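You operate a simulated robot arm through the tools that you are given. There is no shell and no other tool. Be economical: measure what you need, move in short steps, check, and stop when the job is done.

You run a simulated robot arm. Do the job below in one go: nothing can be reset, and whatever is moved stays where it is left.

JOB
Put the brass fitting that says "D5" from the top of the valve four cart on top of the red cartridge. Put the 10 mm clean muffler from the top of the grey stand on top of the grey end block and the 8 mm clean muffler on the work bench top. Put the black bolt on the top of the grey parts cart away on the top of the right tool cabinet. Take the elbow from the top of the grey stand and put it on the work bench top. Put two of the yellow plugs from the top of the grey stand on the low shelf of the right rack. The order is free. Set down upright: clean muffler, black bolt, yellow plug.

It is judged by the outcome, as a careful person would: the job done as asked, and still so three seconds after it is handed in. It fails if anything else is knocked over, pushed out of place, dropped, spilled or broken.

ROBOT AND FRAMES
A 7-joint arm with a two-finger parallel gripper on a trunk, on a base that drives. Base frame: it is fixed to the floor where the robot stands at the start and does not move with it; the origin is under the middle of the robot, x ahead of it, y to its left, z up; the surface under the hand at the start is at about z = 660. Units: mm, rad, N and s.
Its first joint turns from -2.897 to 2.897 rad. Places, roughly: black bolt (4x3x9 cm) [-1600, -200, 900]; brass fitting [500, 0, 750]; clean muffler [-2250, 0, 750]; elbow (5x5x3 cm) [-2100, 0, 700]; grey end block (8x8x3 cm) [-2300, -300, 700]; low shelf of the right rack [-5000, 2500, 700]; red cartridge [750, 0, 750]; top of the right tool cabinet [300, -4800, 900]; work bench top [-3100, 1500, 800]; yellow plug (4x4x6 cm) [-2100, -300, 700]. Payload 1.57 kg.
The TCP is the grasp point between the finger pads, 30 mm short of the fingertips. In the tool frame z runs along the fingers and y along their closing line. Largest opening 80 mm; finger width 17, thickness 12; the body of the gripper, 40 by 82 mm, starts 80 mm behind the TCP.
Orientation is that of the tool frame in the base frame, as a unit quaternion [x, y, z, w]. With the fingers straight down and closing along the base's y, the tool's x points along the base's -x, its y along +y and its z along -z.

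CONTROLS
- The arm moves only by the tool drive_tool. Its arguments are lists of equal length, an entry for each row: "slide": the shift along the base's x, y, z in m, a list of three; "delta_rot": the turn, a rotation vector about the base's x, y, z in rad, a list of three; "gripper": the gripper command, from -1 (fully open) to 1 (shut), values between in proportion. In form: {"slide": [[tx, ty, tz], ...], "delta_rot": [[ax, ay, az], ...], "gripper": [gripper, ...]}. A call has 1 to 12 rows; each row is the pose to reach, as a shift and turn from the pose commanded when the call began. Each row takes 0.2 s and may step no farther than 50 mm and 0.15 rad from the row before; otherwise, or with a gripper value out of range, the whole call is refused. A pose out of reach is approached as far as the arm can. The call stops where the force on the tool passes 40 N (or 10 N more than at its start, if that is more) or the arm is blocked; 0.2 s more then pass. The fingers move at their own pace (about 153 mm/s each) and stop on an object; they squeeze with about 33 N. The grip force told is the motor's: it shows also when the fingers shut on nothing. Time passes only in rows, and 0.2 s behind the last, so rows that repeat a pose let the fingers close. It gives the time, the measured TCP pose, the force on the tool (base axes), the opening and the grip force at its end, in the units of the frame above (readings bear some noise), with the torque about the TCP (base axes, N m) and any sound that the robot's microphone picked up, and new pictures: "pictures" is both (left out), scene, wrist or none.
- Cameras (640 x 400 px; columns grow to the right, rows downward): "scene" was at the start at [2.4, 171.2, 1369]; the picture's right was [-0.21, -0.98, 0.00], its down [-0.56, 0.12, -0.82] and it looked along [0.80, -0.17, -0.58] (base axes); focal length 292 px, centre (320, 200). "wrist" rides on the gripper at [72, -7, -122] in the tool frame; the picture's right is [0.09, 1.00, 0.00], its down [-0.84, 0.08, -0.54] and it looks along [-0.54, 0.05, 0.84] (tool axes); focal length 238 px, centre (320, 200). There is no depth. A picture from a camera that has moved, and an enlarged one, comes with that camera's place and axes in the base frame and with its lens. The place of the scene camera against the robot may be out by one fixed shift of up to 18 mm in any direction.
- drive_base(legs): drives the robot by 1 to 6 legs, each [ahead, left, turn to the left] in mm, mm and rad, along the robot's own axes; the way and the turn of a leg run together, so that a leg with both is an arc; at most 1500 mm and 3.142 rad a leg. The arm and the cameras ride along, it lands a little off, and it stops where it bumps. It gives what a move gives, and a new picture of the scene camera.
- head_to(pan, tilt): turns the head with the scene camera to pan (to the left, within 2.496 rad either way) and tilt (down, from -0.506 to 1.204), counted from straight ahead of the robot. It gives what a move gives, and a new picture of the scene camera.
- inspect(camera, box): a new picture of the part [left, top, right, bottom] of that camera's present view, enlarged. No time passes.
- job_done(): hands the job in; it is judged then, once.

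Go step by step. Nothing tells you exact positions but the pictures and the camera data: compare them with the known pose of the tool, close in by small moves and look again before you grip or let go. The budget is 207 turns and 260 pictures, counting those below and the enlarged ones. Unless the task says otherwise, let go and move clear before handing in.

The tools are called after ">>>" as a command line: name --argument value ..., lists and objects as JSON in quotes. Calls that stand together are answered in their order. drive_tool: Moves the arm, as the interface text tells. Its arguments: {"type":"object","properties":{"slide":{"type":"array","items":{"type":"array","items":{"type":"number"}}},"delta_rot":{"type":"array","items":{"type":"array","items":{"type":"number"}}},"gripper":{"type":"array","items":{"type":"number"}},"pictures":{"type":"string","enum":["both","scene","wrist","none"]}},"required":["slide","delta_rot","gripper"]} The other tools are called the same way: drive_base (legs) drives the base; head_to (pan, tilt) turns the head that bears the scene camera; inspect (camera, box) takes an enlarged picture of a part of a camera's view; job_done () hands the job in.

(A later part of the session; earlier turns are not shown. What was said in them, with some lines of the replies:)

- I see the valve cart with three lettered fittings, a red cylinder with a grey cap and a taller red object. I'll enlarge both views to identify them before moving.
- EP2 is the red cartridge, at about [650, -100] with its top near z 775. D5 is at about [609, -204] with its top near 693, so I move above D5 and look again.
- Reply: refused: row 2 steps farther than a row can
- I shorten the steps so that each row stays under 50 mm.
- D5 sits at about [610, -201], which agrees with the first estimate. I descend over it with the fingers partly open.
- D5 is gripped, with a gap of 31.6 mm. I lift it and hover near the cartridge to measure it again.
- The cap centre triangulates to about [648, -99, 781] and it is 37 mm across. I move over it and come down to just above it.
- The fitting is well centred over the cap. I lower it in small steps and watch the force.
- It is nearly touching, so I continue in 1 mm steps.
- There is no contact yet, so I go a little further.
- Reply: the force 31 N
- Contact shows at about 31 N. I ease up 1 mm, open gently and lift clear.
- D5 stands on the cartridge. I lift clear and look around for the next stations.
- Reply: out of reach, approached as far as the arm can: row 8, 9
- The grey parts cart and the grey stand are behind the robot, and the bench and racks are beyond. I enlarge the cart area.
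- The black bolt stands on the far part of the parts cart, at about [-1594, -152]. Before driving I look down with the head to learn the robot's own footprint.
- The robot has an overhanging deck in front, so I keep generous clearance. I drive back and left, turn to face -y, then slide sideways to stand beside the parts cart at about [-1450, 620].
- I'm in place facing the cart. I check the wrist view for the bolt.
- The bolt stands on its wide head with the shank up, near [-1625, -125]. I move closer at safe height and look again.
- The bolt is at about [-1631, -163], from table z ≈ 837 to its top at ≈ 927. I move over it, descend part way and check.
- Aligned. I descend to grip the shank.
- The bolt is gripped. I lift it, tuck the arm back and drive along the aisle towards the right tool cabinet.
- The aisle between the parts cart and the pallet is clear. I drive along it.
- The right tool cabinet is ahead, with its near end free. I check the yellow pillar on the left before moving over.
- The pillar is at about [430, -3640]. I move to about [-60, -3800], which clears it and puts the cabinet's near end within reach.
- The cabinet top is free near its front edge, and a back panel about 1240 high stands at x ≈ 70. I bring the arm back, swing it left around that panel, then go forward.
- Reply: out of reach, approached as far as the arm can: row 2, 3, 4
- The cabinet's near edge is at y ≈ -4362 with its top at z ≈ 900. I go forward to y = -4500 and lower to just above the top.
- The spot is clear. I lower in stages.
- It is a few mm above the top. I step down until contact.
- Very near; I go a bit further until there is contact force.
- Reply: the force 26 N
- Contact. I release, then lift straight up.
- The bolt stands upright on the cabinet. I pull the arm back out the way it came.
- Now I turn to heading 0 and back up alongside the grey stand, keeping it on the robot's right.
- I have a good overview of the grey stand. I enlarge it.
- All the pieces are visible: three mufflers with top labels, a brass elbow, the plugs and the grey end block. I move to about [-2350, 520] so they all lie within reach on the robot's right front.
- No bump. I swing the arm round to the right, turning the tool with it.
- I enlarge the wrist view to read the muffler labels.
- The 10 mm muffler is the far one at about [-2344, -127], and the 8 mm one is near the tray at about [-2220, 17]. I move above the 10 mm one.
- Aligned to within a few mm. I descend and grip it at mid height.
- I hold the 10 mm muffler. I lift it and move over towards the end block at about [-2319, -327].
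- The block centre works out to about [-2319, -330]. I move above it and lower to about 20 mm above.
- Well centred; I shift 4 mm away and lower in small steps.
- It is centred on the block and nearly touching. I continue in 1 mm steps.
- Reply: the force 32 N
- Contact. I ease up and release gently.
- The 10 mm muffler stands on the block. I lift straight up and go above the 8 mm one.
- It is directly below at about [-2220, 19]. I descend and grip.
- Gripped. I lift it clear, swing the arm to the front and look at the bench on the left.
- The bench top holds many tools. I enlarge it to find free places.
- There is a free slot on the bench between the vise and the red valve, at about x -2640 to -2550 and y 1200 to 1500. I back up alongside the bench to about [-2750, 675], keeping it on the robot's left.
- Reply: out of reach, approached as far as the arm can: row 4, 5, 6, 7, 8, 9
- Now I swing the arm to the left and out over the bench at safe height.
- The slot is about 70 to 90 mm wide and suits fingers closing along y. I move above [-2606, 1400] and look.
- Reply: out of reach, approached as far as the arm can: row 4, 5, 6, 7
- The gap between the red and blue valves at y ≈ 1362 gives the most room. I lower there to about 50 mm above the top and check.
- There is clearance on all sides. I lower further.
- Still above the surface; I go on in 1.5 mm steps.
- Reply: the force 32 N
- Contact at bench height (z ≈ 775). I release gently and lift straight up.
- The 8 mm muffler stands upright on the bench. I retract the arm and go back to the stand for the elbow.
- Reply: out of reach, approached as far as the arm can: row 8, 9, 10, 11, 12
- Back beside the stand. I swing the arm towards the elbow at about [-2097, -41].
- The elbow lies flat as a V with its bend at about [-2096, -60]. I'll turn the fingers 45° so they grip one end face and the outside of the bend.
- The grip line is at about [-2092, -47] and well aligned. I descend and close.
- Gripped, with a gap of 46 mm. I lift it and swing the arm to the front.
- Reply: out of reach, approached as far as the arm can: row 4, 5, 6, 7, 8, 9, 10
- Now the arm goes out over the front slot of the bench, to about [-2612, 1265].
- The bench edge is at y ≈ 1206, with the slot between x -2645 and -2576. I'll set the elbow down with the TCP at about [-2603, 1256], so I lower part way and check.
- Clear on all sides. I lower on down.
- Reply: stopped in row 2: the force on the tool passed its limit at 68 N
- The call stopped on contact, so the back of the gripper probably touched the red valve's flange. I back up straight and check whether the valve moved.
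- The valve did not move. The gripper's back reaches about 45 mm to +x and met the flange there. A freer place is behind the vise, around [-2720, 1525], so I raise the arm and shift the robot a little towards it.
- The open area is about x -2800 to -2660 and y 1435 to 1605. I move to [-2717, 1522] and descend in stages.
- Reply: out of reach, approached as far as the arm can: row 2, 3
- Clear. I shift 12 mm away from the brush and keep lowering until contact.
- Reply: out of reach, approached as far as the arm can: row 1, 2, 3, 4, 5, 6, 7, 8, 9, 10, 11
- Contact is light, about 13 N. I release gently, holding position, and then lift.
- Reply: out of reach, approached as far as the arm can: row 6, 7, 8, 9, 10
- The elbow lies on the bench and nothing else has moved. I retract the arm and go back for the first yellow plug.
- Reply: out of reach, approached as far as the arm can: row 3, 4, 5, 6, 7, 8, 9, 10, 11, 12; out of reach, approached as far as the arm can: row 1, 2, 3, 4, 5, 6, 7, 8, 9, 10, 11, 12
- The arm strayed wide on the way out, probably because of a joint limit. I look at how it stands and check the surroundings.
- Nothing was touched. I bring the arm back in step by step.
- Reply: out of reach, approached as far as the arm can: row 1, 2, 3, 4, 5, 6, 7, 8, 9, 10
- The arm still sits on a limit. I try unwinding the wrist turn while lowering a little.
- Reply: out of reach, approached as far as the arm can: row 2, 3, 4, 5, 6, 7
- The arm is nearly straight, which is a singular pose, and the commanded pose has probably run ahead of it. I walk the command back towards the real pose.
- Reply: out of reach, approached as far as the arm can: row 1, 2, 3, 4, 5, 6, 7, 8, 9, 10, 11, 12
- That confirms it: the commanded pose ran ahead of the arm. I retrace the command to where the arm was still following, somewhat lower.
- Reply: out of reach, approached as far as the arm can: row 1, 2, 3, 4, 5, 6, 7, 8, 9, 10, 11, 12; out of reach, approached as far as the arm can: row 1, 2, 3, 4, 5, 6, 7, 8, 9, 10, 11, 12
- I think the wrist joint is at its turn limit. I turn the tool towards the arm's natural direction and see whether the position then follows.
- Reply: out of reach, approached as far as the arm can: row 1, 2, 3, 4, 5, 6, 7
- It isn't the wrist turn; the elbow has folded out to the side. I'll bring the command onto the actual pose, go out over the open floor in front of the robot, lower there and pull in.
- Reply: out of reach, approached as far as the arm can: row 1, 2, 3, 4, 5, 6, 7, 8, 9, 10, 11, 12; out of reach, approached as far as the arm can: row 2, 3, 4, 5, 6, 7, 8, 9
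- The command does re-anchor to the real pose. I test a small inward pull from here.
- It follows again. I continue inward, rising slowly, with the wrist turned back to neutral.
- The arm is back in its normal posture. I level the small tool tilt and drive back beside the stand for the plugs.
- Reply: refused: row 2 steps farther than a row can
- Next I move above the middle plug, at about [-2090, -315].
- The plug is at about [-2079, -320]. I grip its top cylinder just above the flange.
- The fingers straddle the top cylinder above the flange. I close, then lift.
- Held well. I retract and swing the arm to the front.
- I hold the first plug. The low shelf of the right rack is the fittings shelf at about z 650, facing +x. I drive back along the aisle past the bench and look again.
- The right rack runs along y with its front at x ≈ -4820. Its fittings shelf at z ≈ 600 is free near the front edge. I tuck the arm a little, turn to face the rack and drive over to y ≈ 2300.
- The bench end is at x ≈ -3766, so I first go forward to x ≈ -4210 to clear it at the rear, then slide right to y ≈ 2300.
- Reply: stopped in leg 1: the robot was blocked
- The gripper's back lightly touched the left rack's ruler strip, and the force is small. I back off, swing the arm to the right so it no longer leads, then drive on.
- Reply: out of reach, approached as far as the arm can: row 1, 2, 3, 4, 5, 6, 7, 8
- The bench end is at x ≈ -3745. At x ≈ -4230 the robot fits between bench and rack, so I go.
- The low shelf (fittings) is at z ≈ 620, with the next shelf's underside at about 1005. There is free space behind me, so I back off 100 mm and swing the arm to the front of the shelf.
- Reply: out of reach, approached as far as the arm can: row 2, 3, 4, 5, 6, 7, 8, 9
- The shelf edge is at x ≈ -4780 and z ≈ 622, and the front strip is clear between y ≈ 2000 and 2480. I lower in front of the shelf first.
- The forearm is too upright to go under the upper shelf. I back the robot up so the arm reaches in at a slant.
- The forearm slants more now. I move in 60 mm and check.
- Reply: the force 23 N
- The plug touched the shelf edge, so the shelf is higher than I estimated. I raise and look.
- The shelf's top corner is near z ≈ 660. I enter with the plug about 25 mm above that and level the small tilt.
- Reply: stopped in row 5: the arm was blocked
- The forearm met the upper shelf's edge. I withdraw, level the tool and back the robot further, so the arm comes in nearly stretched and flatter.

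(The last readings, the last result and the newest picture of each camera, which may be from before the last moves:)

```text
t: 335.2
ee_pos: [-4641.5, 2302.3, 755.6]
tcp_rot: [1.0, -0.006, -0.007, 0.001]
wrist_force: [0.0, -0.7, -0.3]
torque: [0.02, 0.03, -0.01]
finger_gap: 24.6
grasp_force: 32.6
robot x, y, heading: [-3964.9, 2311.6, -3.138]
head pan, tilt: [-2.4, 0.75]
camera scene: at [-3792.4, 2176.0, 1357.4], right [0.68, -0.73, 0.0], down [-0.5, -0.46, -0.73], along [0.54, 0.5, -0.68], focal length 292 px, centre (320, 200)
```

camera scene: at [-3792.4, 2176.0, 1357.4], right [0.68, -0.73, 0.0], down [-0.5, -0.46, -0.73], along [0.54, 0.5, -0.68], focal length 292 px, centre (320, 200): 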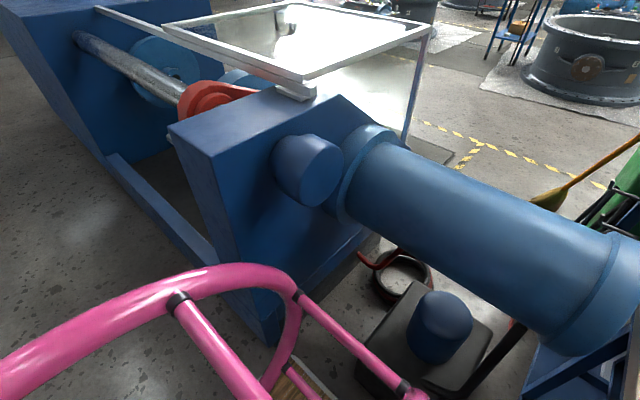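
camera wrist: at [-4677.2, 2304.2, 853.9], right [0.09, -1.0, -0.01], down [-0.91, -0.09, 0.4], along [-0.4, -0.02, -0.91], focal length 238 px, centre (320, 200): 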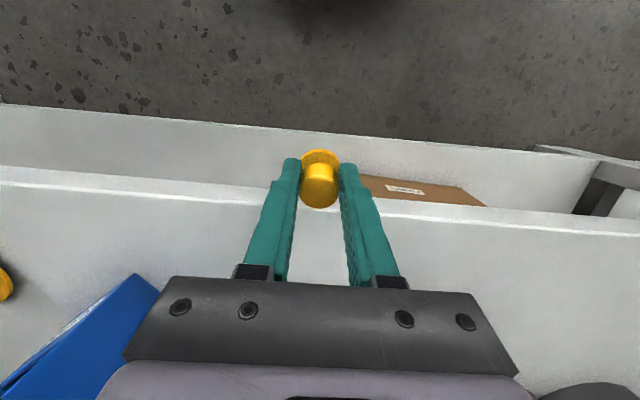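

There is room to go back about 95 mm more. I back up, then extend the arm.

>>> drive_base --legs '[[-95, 0, 0]]'

>>> drive_tool --slide '[[-0.045, 0, 0], [-0.09, 0, 0], [-0.135, 0, 0], [-0.165, 0, 0], [-0.165, 0, 0]]' --delta_rot '[[0, -0.015, 0], [0, -0.015, 0], [0, -0.015, 0], [0, -0.015, 0], [0, -0.015, 0]]' --gripper '[1, 1, 1, 1, 1]' --pictures "wrist"

>>> head_to --pan 0.1 --tilt 0.5

```text
t: 336.3
ee_pos: [-4544.5, 2302.3, 756.0]
tcp_rot: [1.0, -0.006, -0.007, 0.0]
wrist_force: [0.2, 0.0, -0.6]
torque: [0.01, 0.0, 0.03]
finger_gap: 24.4
grasp_force: 33.2
robot x, y, heading: [-3875.5, 2310.1, -3.131]
head pan, tilt: [-2.4, 0.75]
camera scene: at [-3696.6, 2176.5, 1357.4], right [0.68, -0.73, 0.0], down [-0.5, -0.46, -0.73], along [0.54, 0.5, -0.68], focal length 292 px, centre (320, 200)
```

scene: 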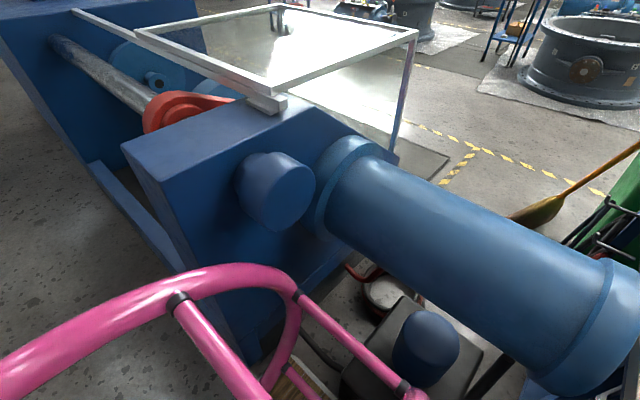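

```text
t: 337.5
ee_pos: [-4709.3, 2302.5, 757.1]
tcp_rot: [1.0, -0.004, 0.0, 0.001]
wrist_force: [-0.6, 0.5, 0.3]
torque: [-0.01, -0.01, 0.02]
finger_gap: 24.6
grasp_force: 33.1
robot x, y, heading: [-3869.7, 2310.1, -3.134]
head pan, tilt: [-2.4, 0.75]
camera wrist: at [-4640.1, 2308.1, 878.6], right [0.08, -1.0, 0.0], down [-0.84, -0.07, 0.54], along [-0.54, -0.05, -0.84], focal length 238 px, centre (320, 200)
```

wrist: 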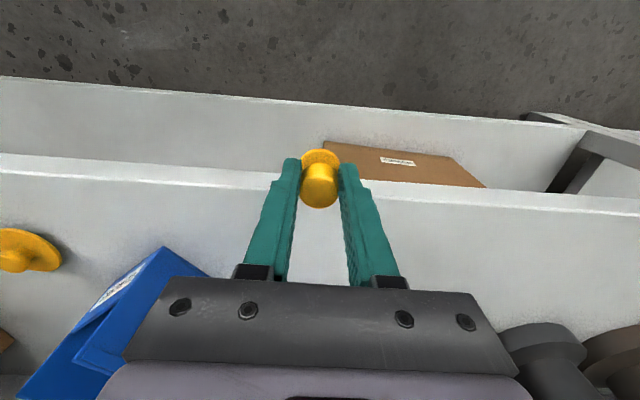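

```text
t: 339.8
ee_pos: [-4710.0, 2302.6, 756.8]
tcp_rot: [1.0, -0.005, 0.0, 0.001]
wrist_force: [0.4, 0.0, -0.4]
torque: [0.03, -0.01, 0.02]
finger_gap: 24.6
grasp_force: 32.6
robot x, y, heading: [-3878.4, 2308.8, -3.139]
head pan, tilt: [0.099, 0.499]
camera scene: at [-3848.0, 2110.8, 1379.4], right [-0.1, 0.99, 0.0], down [0.48, 0.05, -0.88], along [-0.87, -0.09, -0.48], focal length 292 px, centre (320, 200)
```

scene: 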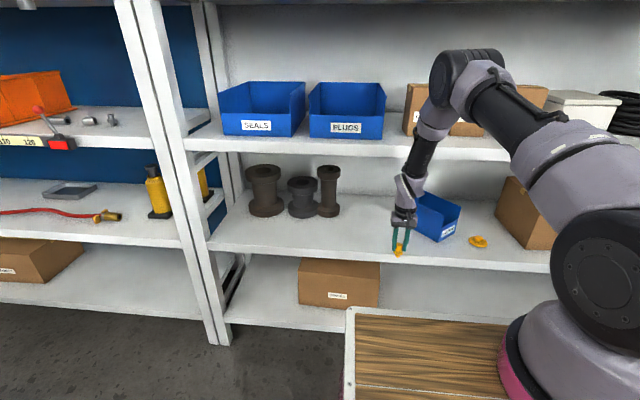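

Now I move in over the shelf with the plug just above it.

>>> drive_tool --slide '[[-0.025, 0, -0.01], [-0.05, 0, -0.012], [-0.075, 0, -0.012], [-0.095, 0, -0.012], [-0.095, 0, -0.012]]' --delta_rot '[[0, 0, 0], [0, 0, 0], [0, 0, 0], [0, 0, 0], [0, 0, 0]]' --gripper '[1, 1, 1, 1, 1]' --pictures "both"

>>> inspect --camera "scene" --box '[360, 100, 480, 280]'

```text
t: 341.0
ee_pos: [-4782.6, 2303.4, 737.3]
tcp_rot: [1.0, -0.004, 0.013, -0.001]
wrist_force: [0.8, -0.2, 0.3]
torque: [-0.01, 0.02, -0.03]
finger_gap: 24.5
grasp_force: 32.7
robot x, y, heading: [-3873.4, 2308.6, -3.136]
head pan, tilt: [0.099, 0.499]
camera scene: at [-3837.1, 2111.1, 1379.3], right [-0.1, 0.99, 0.0], down [0.47, 0.05, -0.88], along [-0.88, -0.09, -0.47], focal length 292 px, centre (320, 200)
camera wrist: at [-4715.1, 2308.4, 860.6], right [0.08, -1.0, 0.0], down [-0.85, -0.07, 0.52], along [-0.52, -0.04, -0.85], focal length 238 px, centre (320, 200)
```

scene: 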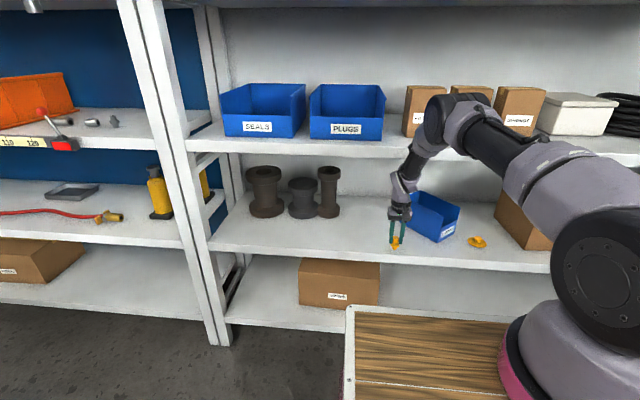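
wrist: 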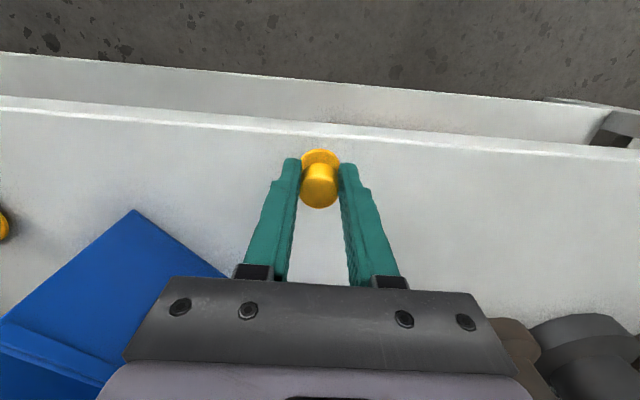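

```text
2.22 times, centred on (420, 190) of scene
camera zoom: at [-3837.1, 2111.1, 1379.3], right [-0.1, 0.99, 0.0], down [0.47, 0.05, -0.88], along [-0.88, -0.09, -0.47], focal length 649 px, centre (98, 222)
```

zoom: 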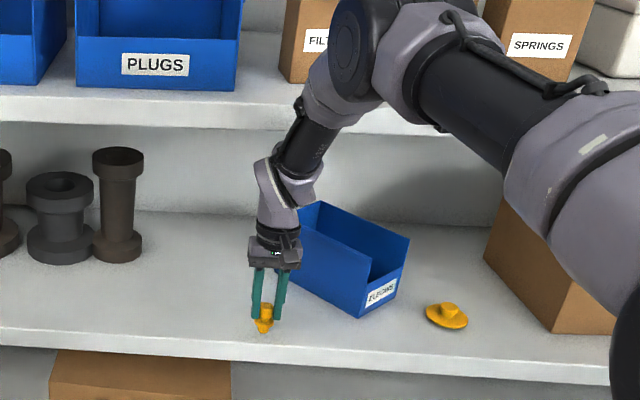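

The plug is over the shelf's front strip, but the elbow presses against the upper shelf's edge. I'll set the plug down here near the edge, then regrip it with a tilted tool and bring it deeper. I level and lower gently.

>>> drive_tool --slide '[[0.018, 0, 0.004], [0.018, 0, 0.0], [0.018, 0, -0.004], [0.018, 0, -0.008], [0.018, 0, -0.008]]' --delta_rot '[[0, 0, 0], [0, 0, 0], [0, 0, 0], [0, 0, 0], [0, 0, 0]]' --gripper '[1, 1, 1, 1, 1]' --pictures "wrist"

>>> inspect --camera "scene" --box '[360, 210, 440, 270]'

```text
t: 342.2
ee_pos: [-4785.6, 2302.0, 735.7]
tcp_rot: [1.0, -0.004, 0.002, 0.001]
wrist_force: [0.5, -0.3, -0.7]
torque: [0.03, -0.01, -0.02]
finger_gap: 24.5
grasp_force: 33.2
robot x, y, heading: [-3876.3, 2308.6, -3.136]
head pan, tilt: [0.099, 0.499]
camera wrist: at [-4714.4, 2307.6, 858.0], right [0.08, -1.0, 0.0], down [-0.84, -0.07, 0.54], along [-0.54, -0.05, -0.84], focal length 238 px, centre (320, 200)
```

wrist: 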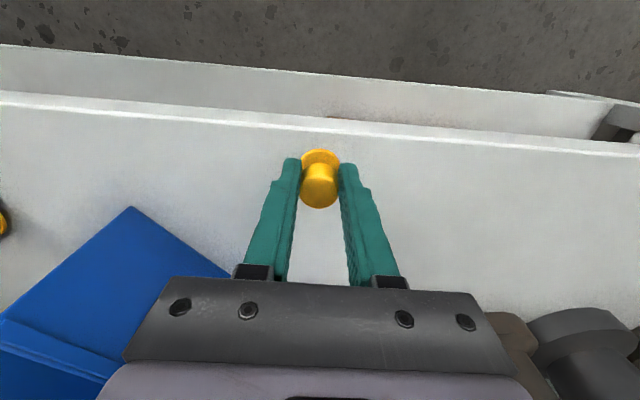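

```text
6.67 times, centred on (400, 240) of scene
camera zoom: at [-3846.1, 2109.7, 1379.2], right [-0.1, 0.99, 0.0], down [0.47, 0.05, -0.88], along [-0.87, -0.09, -0.48], focal length 1948 px, centre (-213, -67)
```

zoom: 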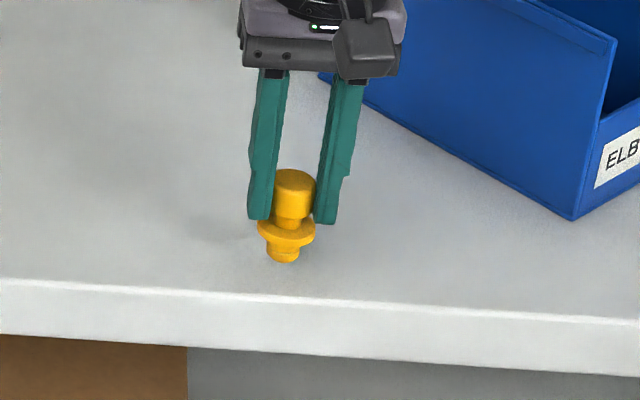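

Relieved and level. I lower in small steps.

>>> drive_tool --slide '[[0, 0, -0.003], [0, 0, -0.006], [0, 0, -0.009], [0, 0, -0.012], [0, 0, -0.014], [0, 0, -0.016], [0, 0, -0.018], [0, 0, -0.018]]' --delta_rot '[[0, 0, 0], [0, 0, 0], [0, 0, 0], [0, 0, 0], [0, 0, 0], [0, 0, 0], [0, 0, 0], [0, 0, 0]]' --gripper '[1, 1, 1, 1, 1, 1, 1, 1]' --pictures "none"

>>> inspect --camera "scene" --box '[360, 210, 440, 270]'

```text
t: 344.0
ee_pos: [-4788.4, 2302.5, 720.4]
tcp_rot: [1.0, -0.006, -0.002, 0.001]
wrist_force: [2.7, 3.9, 28.1]
torque: [0.23, 0.12, -0.05]
finger_gap: 24.6
grasp_force: 33.0
robot x, y, heading: [-3874.8, 2310.4, -3.136]
head pan, tilt: [0.099, 0.499]
```

```text
6.67 times, centred on (400, 240) of scene
camera zoom: at [-3846.7, 2110.8, 1379.4], right [-0.1, 0.99, 0.0], down [0.48, 0.05, -0.88], along [-0.87, -0.09, -0.48], focal length 1948 px, centre (-213, -67)
```

zoom: 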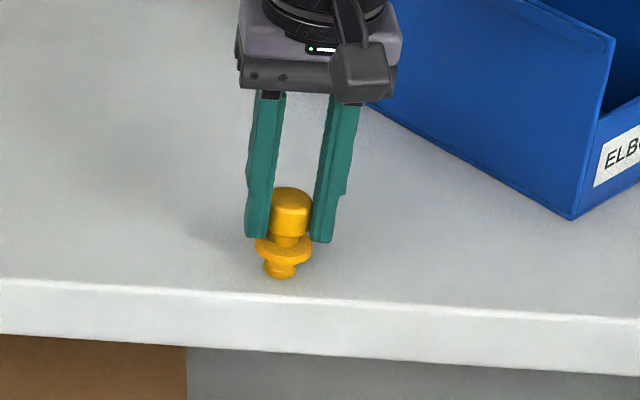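

Contact. The plug's foot is about 12 to 15 mm inside the edge, which is stable, so I release gently and rise slightly.

>>> drive_tool --slide '[[0, 0, 0.002], [0, 0, 0.002], [0, 0, 0.002], [0, 0, 0.002], [0, 0, 0.002]]' --delta_rot '[[0, 0, 0], [0, 0, 0], [0, 0, 0], [0, 0, 0], [0, 0, 0]]' --gripper '[1, 0.3, 0.2, 0.0, -0.3]' --pictures "none"

>>> inspect --camera "scene" --box '[360, 210, 440, 270]'

```text
t: 345.2
ee_pos: [-4787.5, 2302.6, 720.2]
tcp_rot: [1.0, -0.005, 0.001, 0.001]
wrist_force: [0.6, -0.3, 0.9]
torque: [-0.01, -0.02, -0.01]
finger_gap: 52.0
grasp_force: 0.0
robot x, y, heading: [-3877.4, 2308.5, -3.131]
head pan, tilt: [0.099, 0.499]
```

```text
6.67 times, centred on (400, 240) of scene
camera zoom: at [-3848.0, 2110.7, 1379.4], right [-0.1, 0.99, 0.0], down [0.48, 0.05, -0.88], along [-0.87, -0.09, -0.48], focal length 1948 px, centre (-213, -67)
```

zoom: 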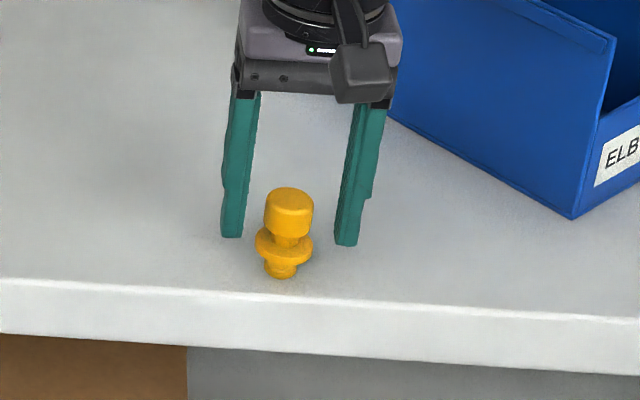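

The plug stands. I withdraw straight outward, with the fingers open on either side of it.

>>> drive_tool --slide '[[0.02, 0, 0.002], [0.05, 0, 0.004], [0.095, 0, 0.01], [0.14, 0, 0.04], [0.185, 0, 0.06], [0.23, 0, 0.08], [0.27, 0, 0.1]]' --delta_rot '[[0, 0, 0], [0, 0, 0], [0, 0, 0], [0, 0, 0], [0, 0, 0], [0, 0, 0], [0, 0, 0]]' --gripper '[-0.3, -0.3, -0.3, -0.3, -0.3, -0.3, -0.3]' --pictures "scene"

>>> inspect --camera "scene" --box '[360, 190, 480, 280]'

```text
refused: row 4 steps farther than a row can; nothing moved
```

```text
4.44 times, centred on (420, 235) of scene
camera zoom: at [-3848.0, 2110.7, 1379.4], right [-0.1, 0.99, 0.0], down [0.48, 0.05, -0.88], along [-0.87, -0.09, -0.48], focal length 1299 px, centre (-124, 44)
```

zoom: 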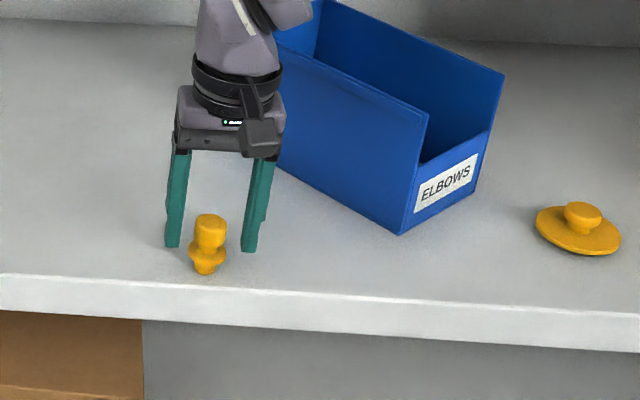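

>>> drive_tool --slide '[[0.02, 0, 0.002], [0.05, 0, 0.004], [0.09, 0, 0.01], [0.13, 0, 0.035], [0.17, 0, 0.055], [0.21, 0, 0.075], [0.25, 0, 0.1]]' --delta_rot '[[0, 0, 0], [0, 0, 0], [0, 0, 0], [0, 0, 0], [0, 0, 0], [0, 0, 0], [0, 0, 0]]' --gripper '[-0.3, -0.3, -0.3, -0.3, -0.3, -0.3, -0.3]' --pictures "scene"

>>> inspect --camera "scene" --box '[360, 190, 480, 280]'

```text
t: 346.8
ee_pos: [-4539.2, 2303.9, 819.7]
tcp_rot: [1.0, -0.004, 0.0, 0.001]
wrist_force: [-1.3, 0.7, -0.7]
torque: [-0.03, -0.05, -0.02]
finger_gap: 51.9
grasp_force: 0.0
robot x, y, heading: [-3877.1, 2308.7, -3.136]
head pan, tilt: [0.099, 0.499]
camera scene: at [-3848.5, 2110.8, 1379.4], right [-0.1, 0.99, 0.0], down [0.48, 0.05, -0.88], along [-0.87, -0.09, -0.48], focal length 292 px, centre (320, 200)
```

scene: 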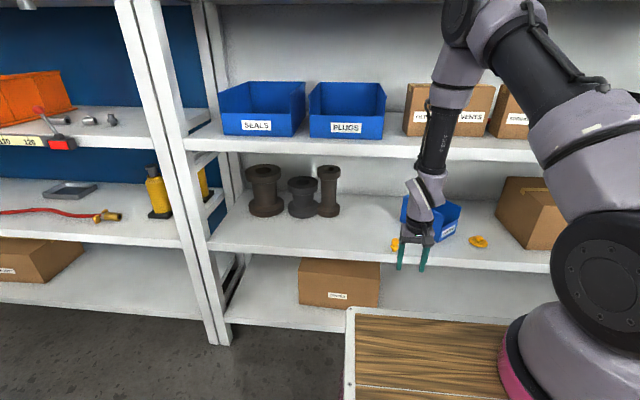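

```text
4.44 times, centred on (420, 235) of scene
camera zoom: at [-3848.5, 2110.8, 1379.4], right [-0.1, 0.99, 0.0], down [0.48, 0.05, -0.88], along [-0.87, -0.09, -0.48], focal length 1299 px, centre (-124, 44)
```

zoom: 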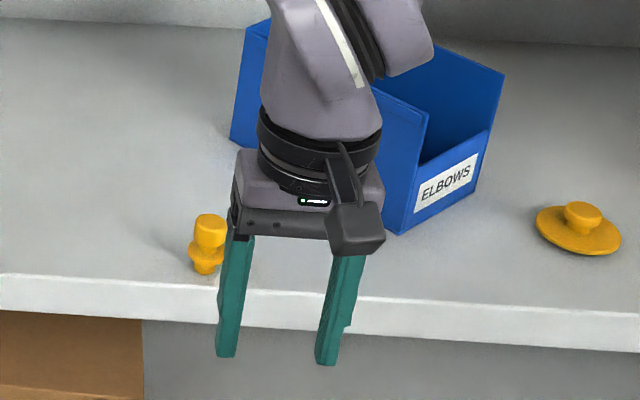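

Plug 1 stands on the low shelf. I tuck the arm and drive back towards the stand, facing along the aisle this time.

>>> drive_tool --slide '[[0.026, 0, 0.036], [0.052, 0, 0.072], [0.078, 0, 0.108], [0.104, 0, 0.144], [0.12, 0, 0.17]]' --delta_rot '[[0, 0, 0], [0, 0, 0], [0, 0, 0], [0, 0, 0], [0, 0, 0]]' --gripper '[-0.3, -0.3, -0.3, -0.3, -0.3]' --pictures "none"

>>> drive_base --legs '[[210, 0, 0], [0, -100, 0], [0, 0, 1.565], [0, -130, 0], [1500, 0, 0], [260, 0, 0]]'

```text
t: 348.0
ee_pos: [-4418.3, 2301.3, 990.7]
tcp_rot: [1.0, -0.004, 0.001, 0.001]
wrist_force: [-0.9, 0.6, -1.0]
torque: [-0.03, -0.07, 0.02]
finger_gap: 51.9
grasp_force: 0.1
robot x, y, heading: [-3875.6, 2309.7, -3.137]
head pan, tilt: [0.099, 0.499]
```

```text
t: 363.6
ee_pos: [-4146.3, 96.6, 990.1]
tcp_rot: [0.703, 0.711, 0.0, 0.001]
wrist_force: [-0.7, 0.1, -0.8]
torque: [0.01, 0.03, 0.01]
finger_gap: 52.0
grasp_force: 0.0
robot x, y, heading: [-4161.9, 641.5, -1.54]
head pan, tilt: [0.099, 0.499]
camera scene: at [-3951.1, 653.5, 1379.4], right [-0.99, -0.13, 0.0], down [-0.06, 0.47, -0.88], along [0.11, -0.87, -0.48], focal length 292 px, centre (320, 200)
```

scene: 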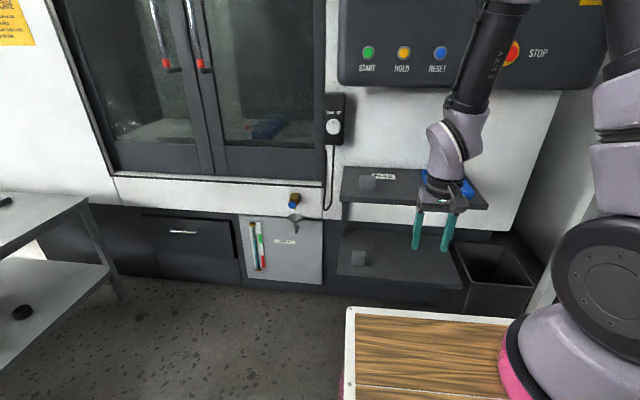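

No bumps. I turn to heading 0 and drive to the stand position.

>>> drive_base --legs '[[-40, 0, 0], [0, 0, 1.54], [1500, 0, 0], [310, 0, 0], [0, -150, 0]]'

```text
t: 378.0
ee_pos: [-1803.8, 556.0, 990.7]
tcp_rot: [0.002, 1.0, 0.001, 0.0]
wrist_force: [-1.2, -0.2, -0.1]
torque: [0.0, -0.01, 0.0]
finger_gap: 51.8
grasp_force: 0.1
robot x, y, heading: [-2344.4, 542.8, 0.016]
head pan, tilt: [0.099, 0.499]
camera scene: at [-2342.1, 742.1, 1379.4], right [0.11, -0.99, 0.0], down [-0.48, -0.05, -0.88], along [0.87, 0.1, -0.48], focal length 292 px, centre (320, 200)
```

scene: 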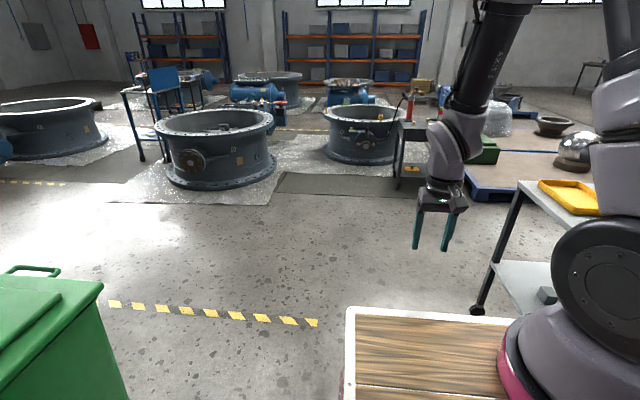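

>>> drive_tool --slide '[[-0.001, -0.0486, 0.005], [-0.0064, -0.0969, 0.01], [-0.016, -0.1445, 0.015], [-0.03, -0.191, 0.02], [-0.048, -0.236, 0.025], [-0.07, -0.2795, 0.03], [-0.096, -0.3206, 0.035], [-0.1255, -0.359, 0.04], [-0.158, -0.395, 0.04], [-0.194, -0.428, 0.04], [-0.233, -0.457, 0.04], [-0.274, -0.483, 0.04]]' --delta_rot '[[0, 0, -0.09], [0, 0, -0.18], [0, 0, -0.27], [0, 0, -0.36], [0, 0, -0.45], [0, 0, -0.54], [0, 0, -0.63], [0, 0, -0.72], [0, 0, -0.81], [0, 0, -0.9], [0, 0, -0.99], [0, 0, -1.08]]' --gripper '[-0.3, -0.3, -0.3, -0.3, -0.3, -0.3, -0.3, -0.3, -0.3, -0.3, -0.3, -0.3]' --pictures "none"

>>> drive_tool --slide '[[-0.014, -0.031, -0.012], [-0.028, -0.062, -0.024], [-0.042, -0.093, -0.036], [-0.056, -0.124, -0.048], [-0.07, -0.155, -0.06], [-0.084, -0.186, -0.072], [-0.098, -0.217, -0.084], [-0.112, -0.248, -0.096], [-0.13, -0.274, -0.11], [-0.13, -0.274, -0.11]]' --delta_rot '[[0, 0, -0.055], [0, 0, -0.11], [0, 0, -0.165], [0, 0, -0.22], [0, 0, -0.275], [0, 0, -0.33], [0, 0, -0.385], [0, 0, -0.44], [0, 0, -0.495], [0, 0, -0.495]]' --gripper '[-0.3, -0.3, -0.3, -0.3, -0.3, -0.3, -0.3, -0.3, -0.3, -0.3]' --pictures "wrist"

```text
t: 380.6
ee_pos: [-2077.0, 74.2, 1029.0]
tcp_rot: [0.515, 0.857, 0.0, 0.0]
wrist_force: [-0.5, 0.6, 0.1]
torque: [-0.03, 0.04, -0.04]
finger_gap: 52.1
grasp_force: 0.0
out of reach, approached as far as the arm can: row 3, 4, 5, 6
robot x, y, heading: [-2345.3, 543.2, 0.011]
head pan, tilt: [0.099, 0.499]
```

```text
t: 382.8
ee_pos: [-2206.4, -200.6, 921.2]
tcp_rot: [0.71, 0.705, 0.001, 0.0]
wrist_force: [0.1, -0.2, 0.6]
torque: [0.02, 0.03, 0.02]
finger_gap: 51.8
grasp_force: 0.0
robot x, y, heading: [-2350.2, 537.6, 0.011]
head pan, tilt: [0.099, 0.499]
camera wrist: at [-2214.4, -129.8, 1042.4], right [1.0, 0.08, 0.0], down [0.07, -0.84, 0.54], along [0.05, -0.54, -0.84], focal length 238 px, centre (320, 200)
```

wrist: 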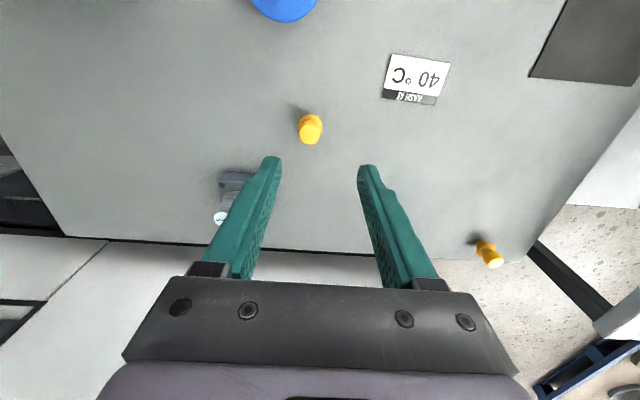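

The last plug needed is at about [-2219, -218]. I descend and grip its top cylinder as before.

>>> drive_tool --slide '[[-0.0126, -0.0175, -0.035], [-0.0126, -0.0175, -0.08], [-0.0126, -0.0175, -0.125], [-0.0126, -0.0175, -0.16], [-0.0126, -0.0175, -0.16]]' --delta_rot '[[0, 0, 0], [0, 0, 0], [0, 0, 0], [0, 0, 0], [0, 0, 0]]' --gripper '[-0.3, -0.3, -0.3, -0.3, -0.3]' --pictures "wrist"

```text
t: 384.0
ee_pos: [-2219.8, -220.5, 759.3]
tcp_rot: [0.709, 0.705, 0.001, 0.001]
wrist_force: [-0.4, 0.9, 1.0]
torque: [-0.01, -0.04, -0.04]
finger_gap: 51.8
grasp_force: 0.1
robot x, y, heading: [-2342.3, 543.4, 0.015]
head pan, tilt: [0.099, 0.499]
camera wrist: at [-2226.9, -147.9, 880.8], right [1.0, 0.09, 0.0], down [0.07, -0.84, 0.54], along [0.05, -0.54, -0.84], focal length 238 px, centre (320, 200)
```

wrist: 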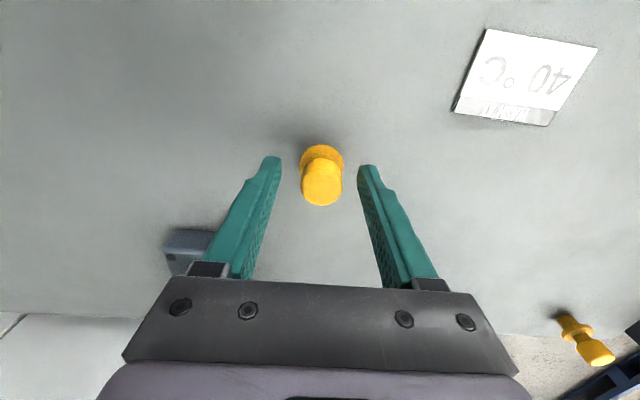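

>>> drive_tool --slide '[[0, 0, 0], [0, 0, 0], [0, 0, 0], [0, 0, 0.03], [0, 0, 0.075], [0, 0, 0.12], [0, 0, 0.165], [0, 0, 0.21], [0, 0.02, 0.25], [0.015, 0.06, 0.27], [0.03, 0.1, 0.27], [0.045, 0.14, 0.27]]' --delta_rot '[[0, 0, 0], [0, 0, 0], [0, 0, 0], [0, 0, 0], [0, 0, 0], [0, 0, 0], [0, 0, 0], [0, 0, 0], [0, 0, 0.05], [0, 0, 0.1], [0, 0, 0.15], [0, 0, 0.2]]' --gripper '[1, 1, 1, 1, 1, 1, 1, 1, 1, 1, 1, 1]' --pictures "none"

>>> inspect --camera "wrist" --box '[220, 100, 420, 240]'

```text
t: 386.6
ee_pos: [-2175.9, -78.4, 1029.4]
tcp_rot: [0.635, 0.772, 0.0, 0.0]
wrist_force: [0.2, 0.1, -0.2]
torque: [0.02, 0.01, 0.01]
finger_gap: 24.3
grasp_force: 32.5
robot x, y, heading: [-2345.0, 546.8, 0.015]
head pan, tilt: [0.099, 0.499]
```

```text
2.86 times, centred on (320, 170) of wrist
camera zoom: at [-2197.5, -9.9, 1151.8], right [0.96, 0.28, 0.0], down [0.24, -0.81, 0.54], along [0.15, -0.52, -0.84], focal length 681 px, centre (320, 286)
```

zoom: 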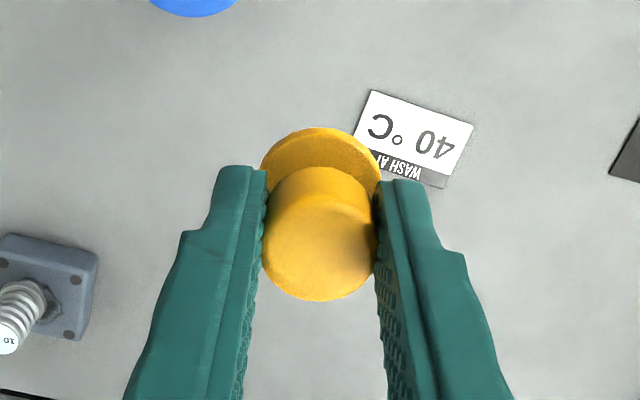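

>>> drive_tool --slide '[[0.025, 0.039, 0], [0.05, 0.078, 0], [0.075, 0.117, 0], [0.097, 0.155, 0]]' --delta_rot '[[0, 0, 0.075], [0, 0, 0.15], [0, 0, 0.225], [0, 0, 0.295]]' --gripper '[1, 1, 1, 1]' --pictures "none"

>>> drive_tool --slide '[[0.041, 0.026, 0], [0.08, 0.055, 0], [0.116, 0.088, 0], [0.1485, 0.124, 0], [0.178, 0.1624, 0], [0.204, 0.2035, -0.005], [0.226, 0.247, -0.01], [0.244, 0.292, -0.015], [0.258, 0.3385, -0.02], [0.2676, 0.386, -0.025], [0.273, 0.4344, -0.03], [0.274, 0.483, -0.035]]' --delta_rot '[[0, 0, 0.09], [0, 0, 0.18], [0, 0, 0.27], [0, 0, 0.36], [0, 0, 0.45], [0, 0, 0.54], [0, 0, 0.63], [0, 0, 0.72], [0, 0, 0.81], [0, 0, 0.9], [0, 0, 0.99], [0, 0, 1.08]]' --gripper '[1, 1, 1, 1, 1, 1, 1, 1, 1, 1, 1, 1]' --pictures "none"

>>> drive_base --legs '[[0, 110, -0.015], [-1500, 0, 0], [-250, 0, 0]]'

```text
t: 387.6
ee_pos: [-2078.9, 75.8, 1029.1]
tcp_rot: [0.515, 0.857, 0.002, 0.0]
wrist_force: [0.5, -0.4, -0.8]
torque: [0.02, -0.01, -0.03]
finger_gap: 24.4
grasp_force: 33.2
robot x, y, heading: [-2341.4, 541.4, 0.006]
head pan, tilt: [0.099, 0.499]
```

```text
t: 390.2
ee_pos: [-1802.8, 559.1, 995.1]
tcp_rot: [0.002, 1.0, 0.001, -0.001]
wrist_force: [0.4, -0.3, -0.1]
torque: [0.04, 0.0, 0.02]
finger_gap: 24.4
grasp_force: 33.4
out of reach, approached as far as the arm can: row 6, 7, 8, 9
robot x, y, heading: [-2345.6, 546.9, 0.009]
head pan, tilt: [0.099, 0.499]
```

```text
t: 399.8
ee_pos: [-3539.6, 658.2, 995.0]
tcp_rot: [0.001, 1.0, 0.0, 0.0]
wrist_force: [1.2, -0.9, 0.5]
torque: [0.0, 0.0, 0.01]
finger_gap: 24.8
grasp_force: 33.1
robot x, y, heading: [-4084.0, 643.8, 0.013]
head pan, tilt: [0.099, 0.499]
camera scene: at [-4079.0, 839.0, 1379.4], right [0.11, -0.99, 0.0], down [-0.48, -0.05, -0.88], along [0.87, 0.1, -0.48], focal length 292 px, centre (320, 200)
```

scene: 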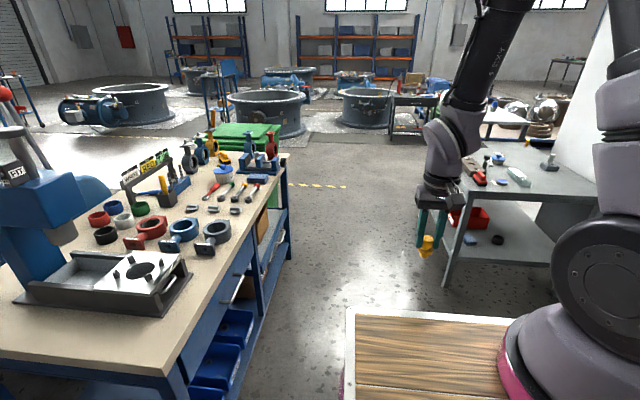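

Now the turn towards +y and along the aisle between bench and rack.

>>> drive_base --legs '[[-70, 0, 0], [0, 0, 1.558], [0, 80, 0], [900, 0, 0]]'

```text
t: 409.7
ee_pos: [-4296.4, 2092.4, 996.0]
tcp_rot: [0.715, -0.699, 0.0, 0.0]
wrist_force: [0.3, -1.0, 0.0]
torque: [0.04, 0.0, 0.03]
finger_gap: 24.5
grasp_force: 33.2
robot x, y, heading: [-4264.0, 1549.6, 1.608]
head pan, tilt: [0.099, 0.499]
camera scene: at [-4446.5, 1532.7, 1379.4], right [0.99, 0.14, 0.0], down [0.06, -0.47, -0.88], along [-0.12, 0.87, -0.48], focal length 292 px, centre (320, 200)
```

scene: 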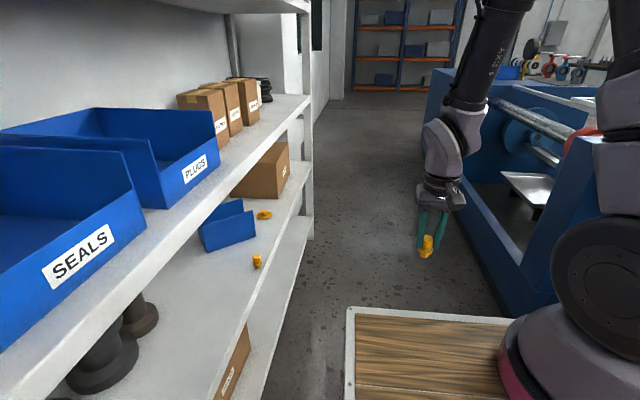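

Plug 1 still stands on the shelf. I go on, turn to face the rack and back off to the working distance.

>>> drive_base --legs '[[0, 0, -0.037], [830, 0, 0], [0, -150, 0], [0, 0, 1.571], [-240, 0, 0]]'

```text
t: 420.1
ee_pos: [-4562.2, 2374.1, 997.7]
tcp_rot: [1.0, -0.007, 0.001, 0.001]
wrist_force: [-0.4, -0.1, -0.4]
torque: [0.01, 0.01, -0.04]
finger_gap: 24.4
grasp_force: 32.6
robot x, y, heading: [-4020.5, 2385.7, -3.139]
head pan, tilt: [0.099, 0.499]
stopped in leg 5: the robot was blocked; the commanded pose is now the measured one
camera scene: at [-3993.2, 2188.2, 1379.4], right [-0.1, 0.99, 0.0], down [0.48, 0.05, -0.88], along [-0.87, -0.09, -0.48], focal length 292 px, centre (320, 200)
```

scene: 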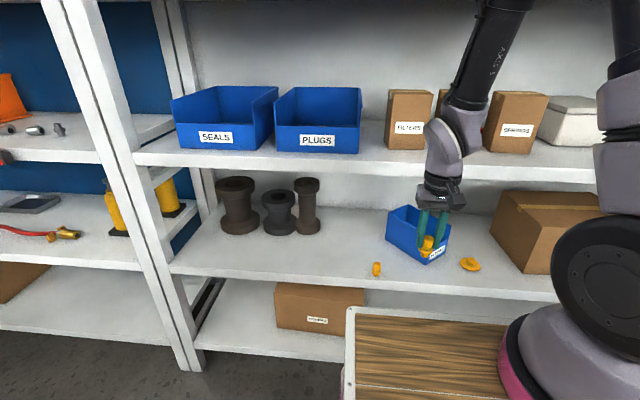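

The rear met the machine, so I move forward a bit, shift to y ≈ 2310 as before, then back off again.

>>> drive_base --legs '[[40, 0, 0], [0, 78, 0], [-185, 0, 0]]'

```text
t: 422.8
ee_pos: [-4416.9, 2299.1, 996.1]
tcp_rot: [1.0, -0.008, 0.0, 0.0]
wrist_force: [0.3, -1.2, -0.2]
torque: [-0.01, 0.01, 0.02]
finger_gap: 24.2
grasp_force: 33.4
robot x, y, heading: [-3874.9, 2310.5, -3.138]
head pan, tilt: [0.099, 0.499]
camera scene: at [-3847.1, 2110.9, 1379.4], right [-0.1, 0.99, 0.0], down [0.48, 0.05, -0.88], along [-0.87, -0.09, -0.48], focal length 292 px, centre (320, 200)
```

scene: 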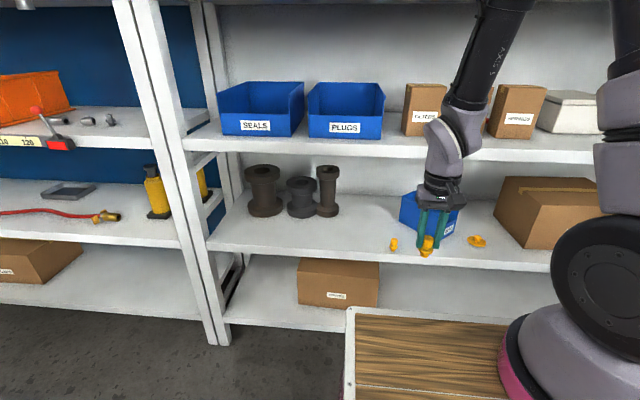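

I'm back at the same working spot. The second plug goes about 100 mm left of the first, at y ≈ 2200, so I lower and extend to in front of the shelf.

>>> drive_tool --slide '[[-0.031, -0.011, -0.026], [-0.062, -0.022, -0.052], [-0.093, -0.033, -0.078], [-0.124, -0.044, -0.104], [-0.155, -0.055, -0.13], [-0.186, -0.066, -0.156], [-0.217, -0.077, -0.182], [-0.248, -0.088, -0.208], [-0.285, -0.099, -0.236], [-0.285, -0.099, -0.236]]' --delta_rot '[[0, 0, 0], [0, 0, 0], [0, 0, 0], [0, 0, 0], [0, 0, 0], [0, 0, 0], [0, 0, 0], [0, 0, 0], [0, 0, 0], [0, 0, 0]]' --gripper '[1, 1, 1, 1, 1, 1, 1, 1, 1, 1]' --pictures "scene"

```text
t: 425.0
ee_pos: [-4698.4, 2196.9, 763.2]
tcp_rot: [1.0, -0.007, 0.0, 0.001]
wrist_force: [0.7, 0.3, -0.2]
torque: [0.04, -0.01, 0.01]
finger_gap: 24.2
grasp_force: 33.5
robot x, y, heading: [-3871.6, 2305.5, -3.143]
head pan, tilt: [0.099, 0.499]
camera scene: at [-3847.1, 2110.9, 1379.4], right [-0.1, 0.99, 0.0], down [0.48, 0.05, -0.88], along [-0.87, -0.09, -0.48], focal length 292 px, centre (320, 200)
```

scene: 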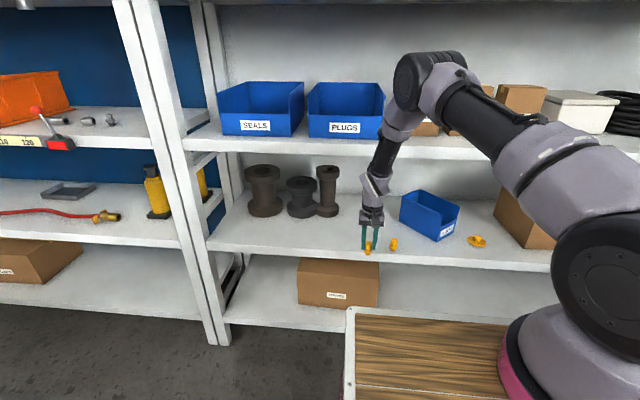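

>>> drive_tool --slide '[[-0.025, 0, -0.012], [-0.05, 0, -0.018], [-0.07, 0, -0.022], [-0.088, 0, -0.025], [-0.088, 0, -0.025]]' --delta_rot '[[0, 0, 0], [0, 0, 0], [0, 0, 0], [0, 0, 0], [0, 0, 0]]' --gripper '[1, 1, 1, 1, 1]' --pictures "none"

>>> inspect --camera "scene" --box '[330, 90, 450, 270]'

```text
t: 426.2
ee_pos: [-4788.8, 2199.6, 735.2]
tcp_rot: [1.0, -0.008, 0.0, 0.001]
wrist_force: [0.0, -0.1, -0.4]
torque: [-0.02, 0.01, 0.0]
finger_gap: 24.4
grasp_force: 32.9
robot x, y, heading: [-3871.9, 2311.4, -3.137]
head pan, tilt: [0.099, 0.499]
```

```text
2.22 times, centred on (390, 180) of scene
camera zoom: at [-3847.2, 2110.9, 1379.4], right [-0.1, 0.99, 0.0], down [0.48, 0.05, -0.88], along [-0.87, -0.09, -0.48], focal length 649 px, centre (164, 244)
```

zoom: 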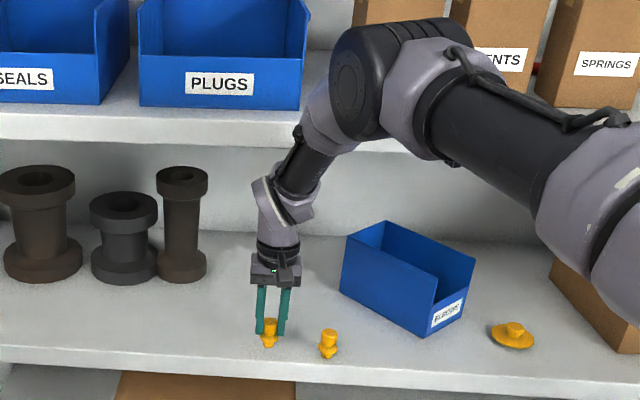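

Free of contact and in line with plug 1. I lower until contact.

>>> drive_tool --slide '[[0, 0, -0.003], [0, 0, -0.006], [0, 0, -0.009], [0, 0, -0.012], [0, 0, -0.014], [0, 0, -0.016], [0, 0, -0.018]]' --delta_rot '[[0, 0, 0], [0, 0, 0], [0, 0, 0], [0, 0, 0], [0, 0, 0], [0, 0, 0], [0, 0, 0]]' --gripper '[1, 1, 1, 1, 1, 1, 1]' --pictures "none"

>>> inspect --camera "scene" --box '[330, 210, 410, 270]'

```text
t: 427.8
ee_pos: [-4789.9, 2199.5, 718.2]
tcp_rot: [1.0, -0.008, -0.001, 0.001]
wrist_force: [5.8, 0.8, 15.1]
torque: [0.04, -0.21, 0.01]
finger_gap: 24.7
grasp_force: 33.0
robot x, y, heading: [-3874.8, 2311.2, -3.139]
head pan, tilt: [0.099, 0.499]
```

```text
6.67 times, centred on (370, 240) of scene
camera zoom: at [-3846.5, 2111.0, 1379.4], right [-0.1, 0.99, 0.0], down [0.48, 0.05, -0.88], along [-0.87, -0.09, -0.48], focal length 1948 px, centre (-13, -67)
```

zoom: 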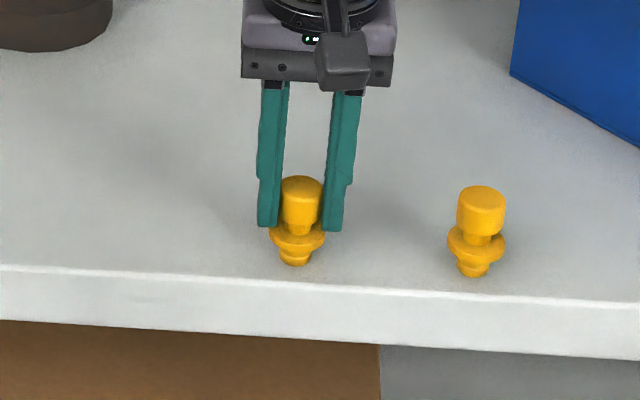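

Contact. I release gently.

>>> drive_tool --slide '[[0, 0, 0.001], [0, 0, 0.001], [0, 0, 0.001], [0, 0, 0.001], [0, 0, 0.001]]' --delta_rot '[[0, 0, 0], [0, 0, 0], [0, 0, 0], [0, 0, 0], [0, 0, 0]]' --gripper '[1, 0.3, 0.2, 0.0, -0.3]' --pictures "none"

>>> inspect --camera "scene" --box '[330, 210, 410, 270]'

```text
t: 429.0
ee_pos: [-4788.8, 2199.9, 717.3]
tcp_rot: [1.0, -0.008, 0.0, 0.001]
wrist_force: [-0.5, 0.1, 0.4]
torque: [0.03, -0.02, -0.04]
finger_gap: 52.0
grasp_force: 0.0
robot x, y, heading: [-3872.5, 2311.7, -3.146]
head pan, tilt: [0.099, 0.499]
```

```text
6.67 times, centred on (370, 240) of scene
camera zoom: at [-3847.2, 2110.9, 1379.4], right [-0.1, 0.99, 0.0], down [0.48, 0.05, -0.88], along [-0.87, -0.09, -0.48], focal length 1948 px, centre (-13, -67)
```

zoom: 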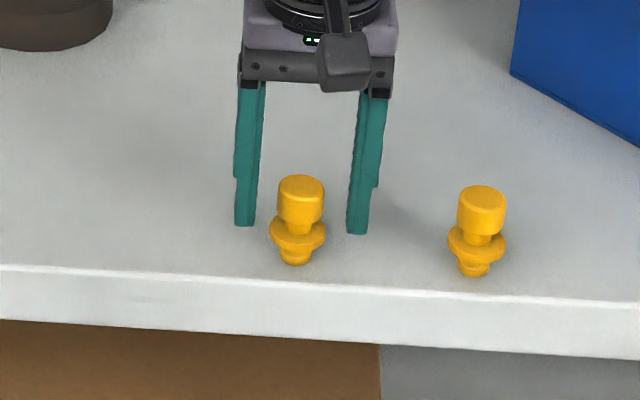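

>>> drive_tool --slide '[[0.02, 0, 0.002], [0.05, 0, 0.004], [0.09, 0, 0.01], [0.13, 0, 0.035], [0.17, 0, 0.055], [0.21, 0, 0.075], [0.25, 0, 0.1], [0.28, 0, 0.13]]' --delta_rot '[[0, 0, 0], [0, 0, 0], [0, 0, 0], [0, 0, 0], [0, 0, 0], [0, 0, 0], [0, 0, 0], [0, 0, 0]]' --gripper '[-0.3, -0.3, -0.3, -0.3, -0.3, -0.3, -0.3, -0.3]' --pictures "none"

>>> inspect --camera "scene" --box '[320, 190, 440, 280]'

```text
t: 430.8
ee_pos: [-4509.5, 2200.8, 850.0]
tcp_rot: [1.0, -0.008, -0.001, 0.001]
wrist_force: [-1.3, 0.3, -0.3]
torque: [0.0, -0.06, 0.0]
finger_gap: 51.8
grasp_force: 0.1
robot x, y, heading: [-3871.0, 2311.5, -3.139]
head pan, tilt: [0.099, 0.499]
```

```text
4.44 times, centred on (380, 235) of scene
camera zoom: at [-3847.8, 2110.9, 1379.4], right [-0.1, 0.99, 0.0], down [0.48, 0.05, -0.88], along [-0.87, -0.09, -0.48], focal length 1299 px, centre (53, 44)
```

zoom: 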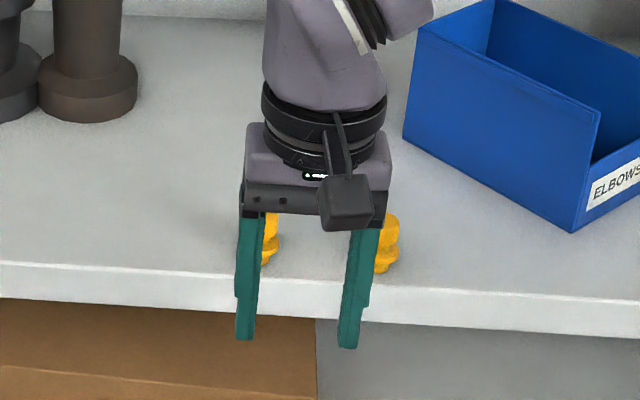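

Both plugs stand upright on the low shelf and the gripper is clear. Every other piece was confirmed in place earlier, so I hand in.

>>> job_done

```text
The job is handed in.
```

The job is handed in, with every piece set down where you asked and seen in place after I let go.

- **D5 fitting:** it stands on the red cartridge (EP 2).
- **Mufflers:** the 10 mm one stands on the grey end block. The 8 mm one stands on the work bench, between the red and blue valves.
- **Black bolt:** it stands upright on the right tool cabinet, near its front end.
- **Elbow:** it lies on the work bench, behind the vise.
- **Yellow plugs:** two stand on the low shelf of the right rack, about 20 mm in from the front edge.

There were four contacts along the way:
- The gripper touched the red valve's flange on the bench. I compared pictures and the valve had not moved.
- The gripper lightly touched the ruler strip on the left rack.
- While placing the first plug, it caught the low shelf's edge, and the arm pressed on the shelf above.
- The robot's rear bumped the large blue machine while backing up. I did not look at the machine again afterwards.
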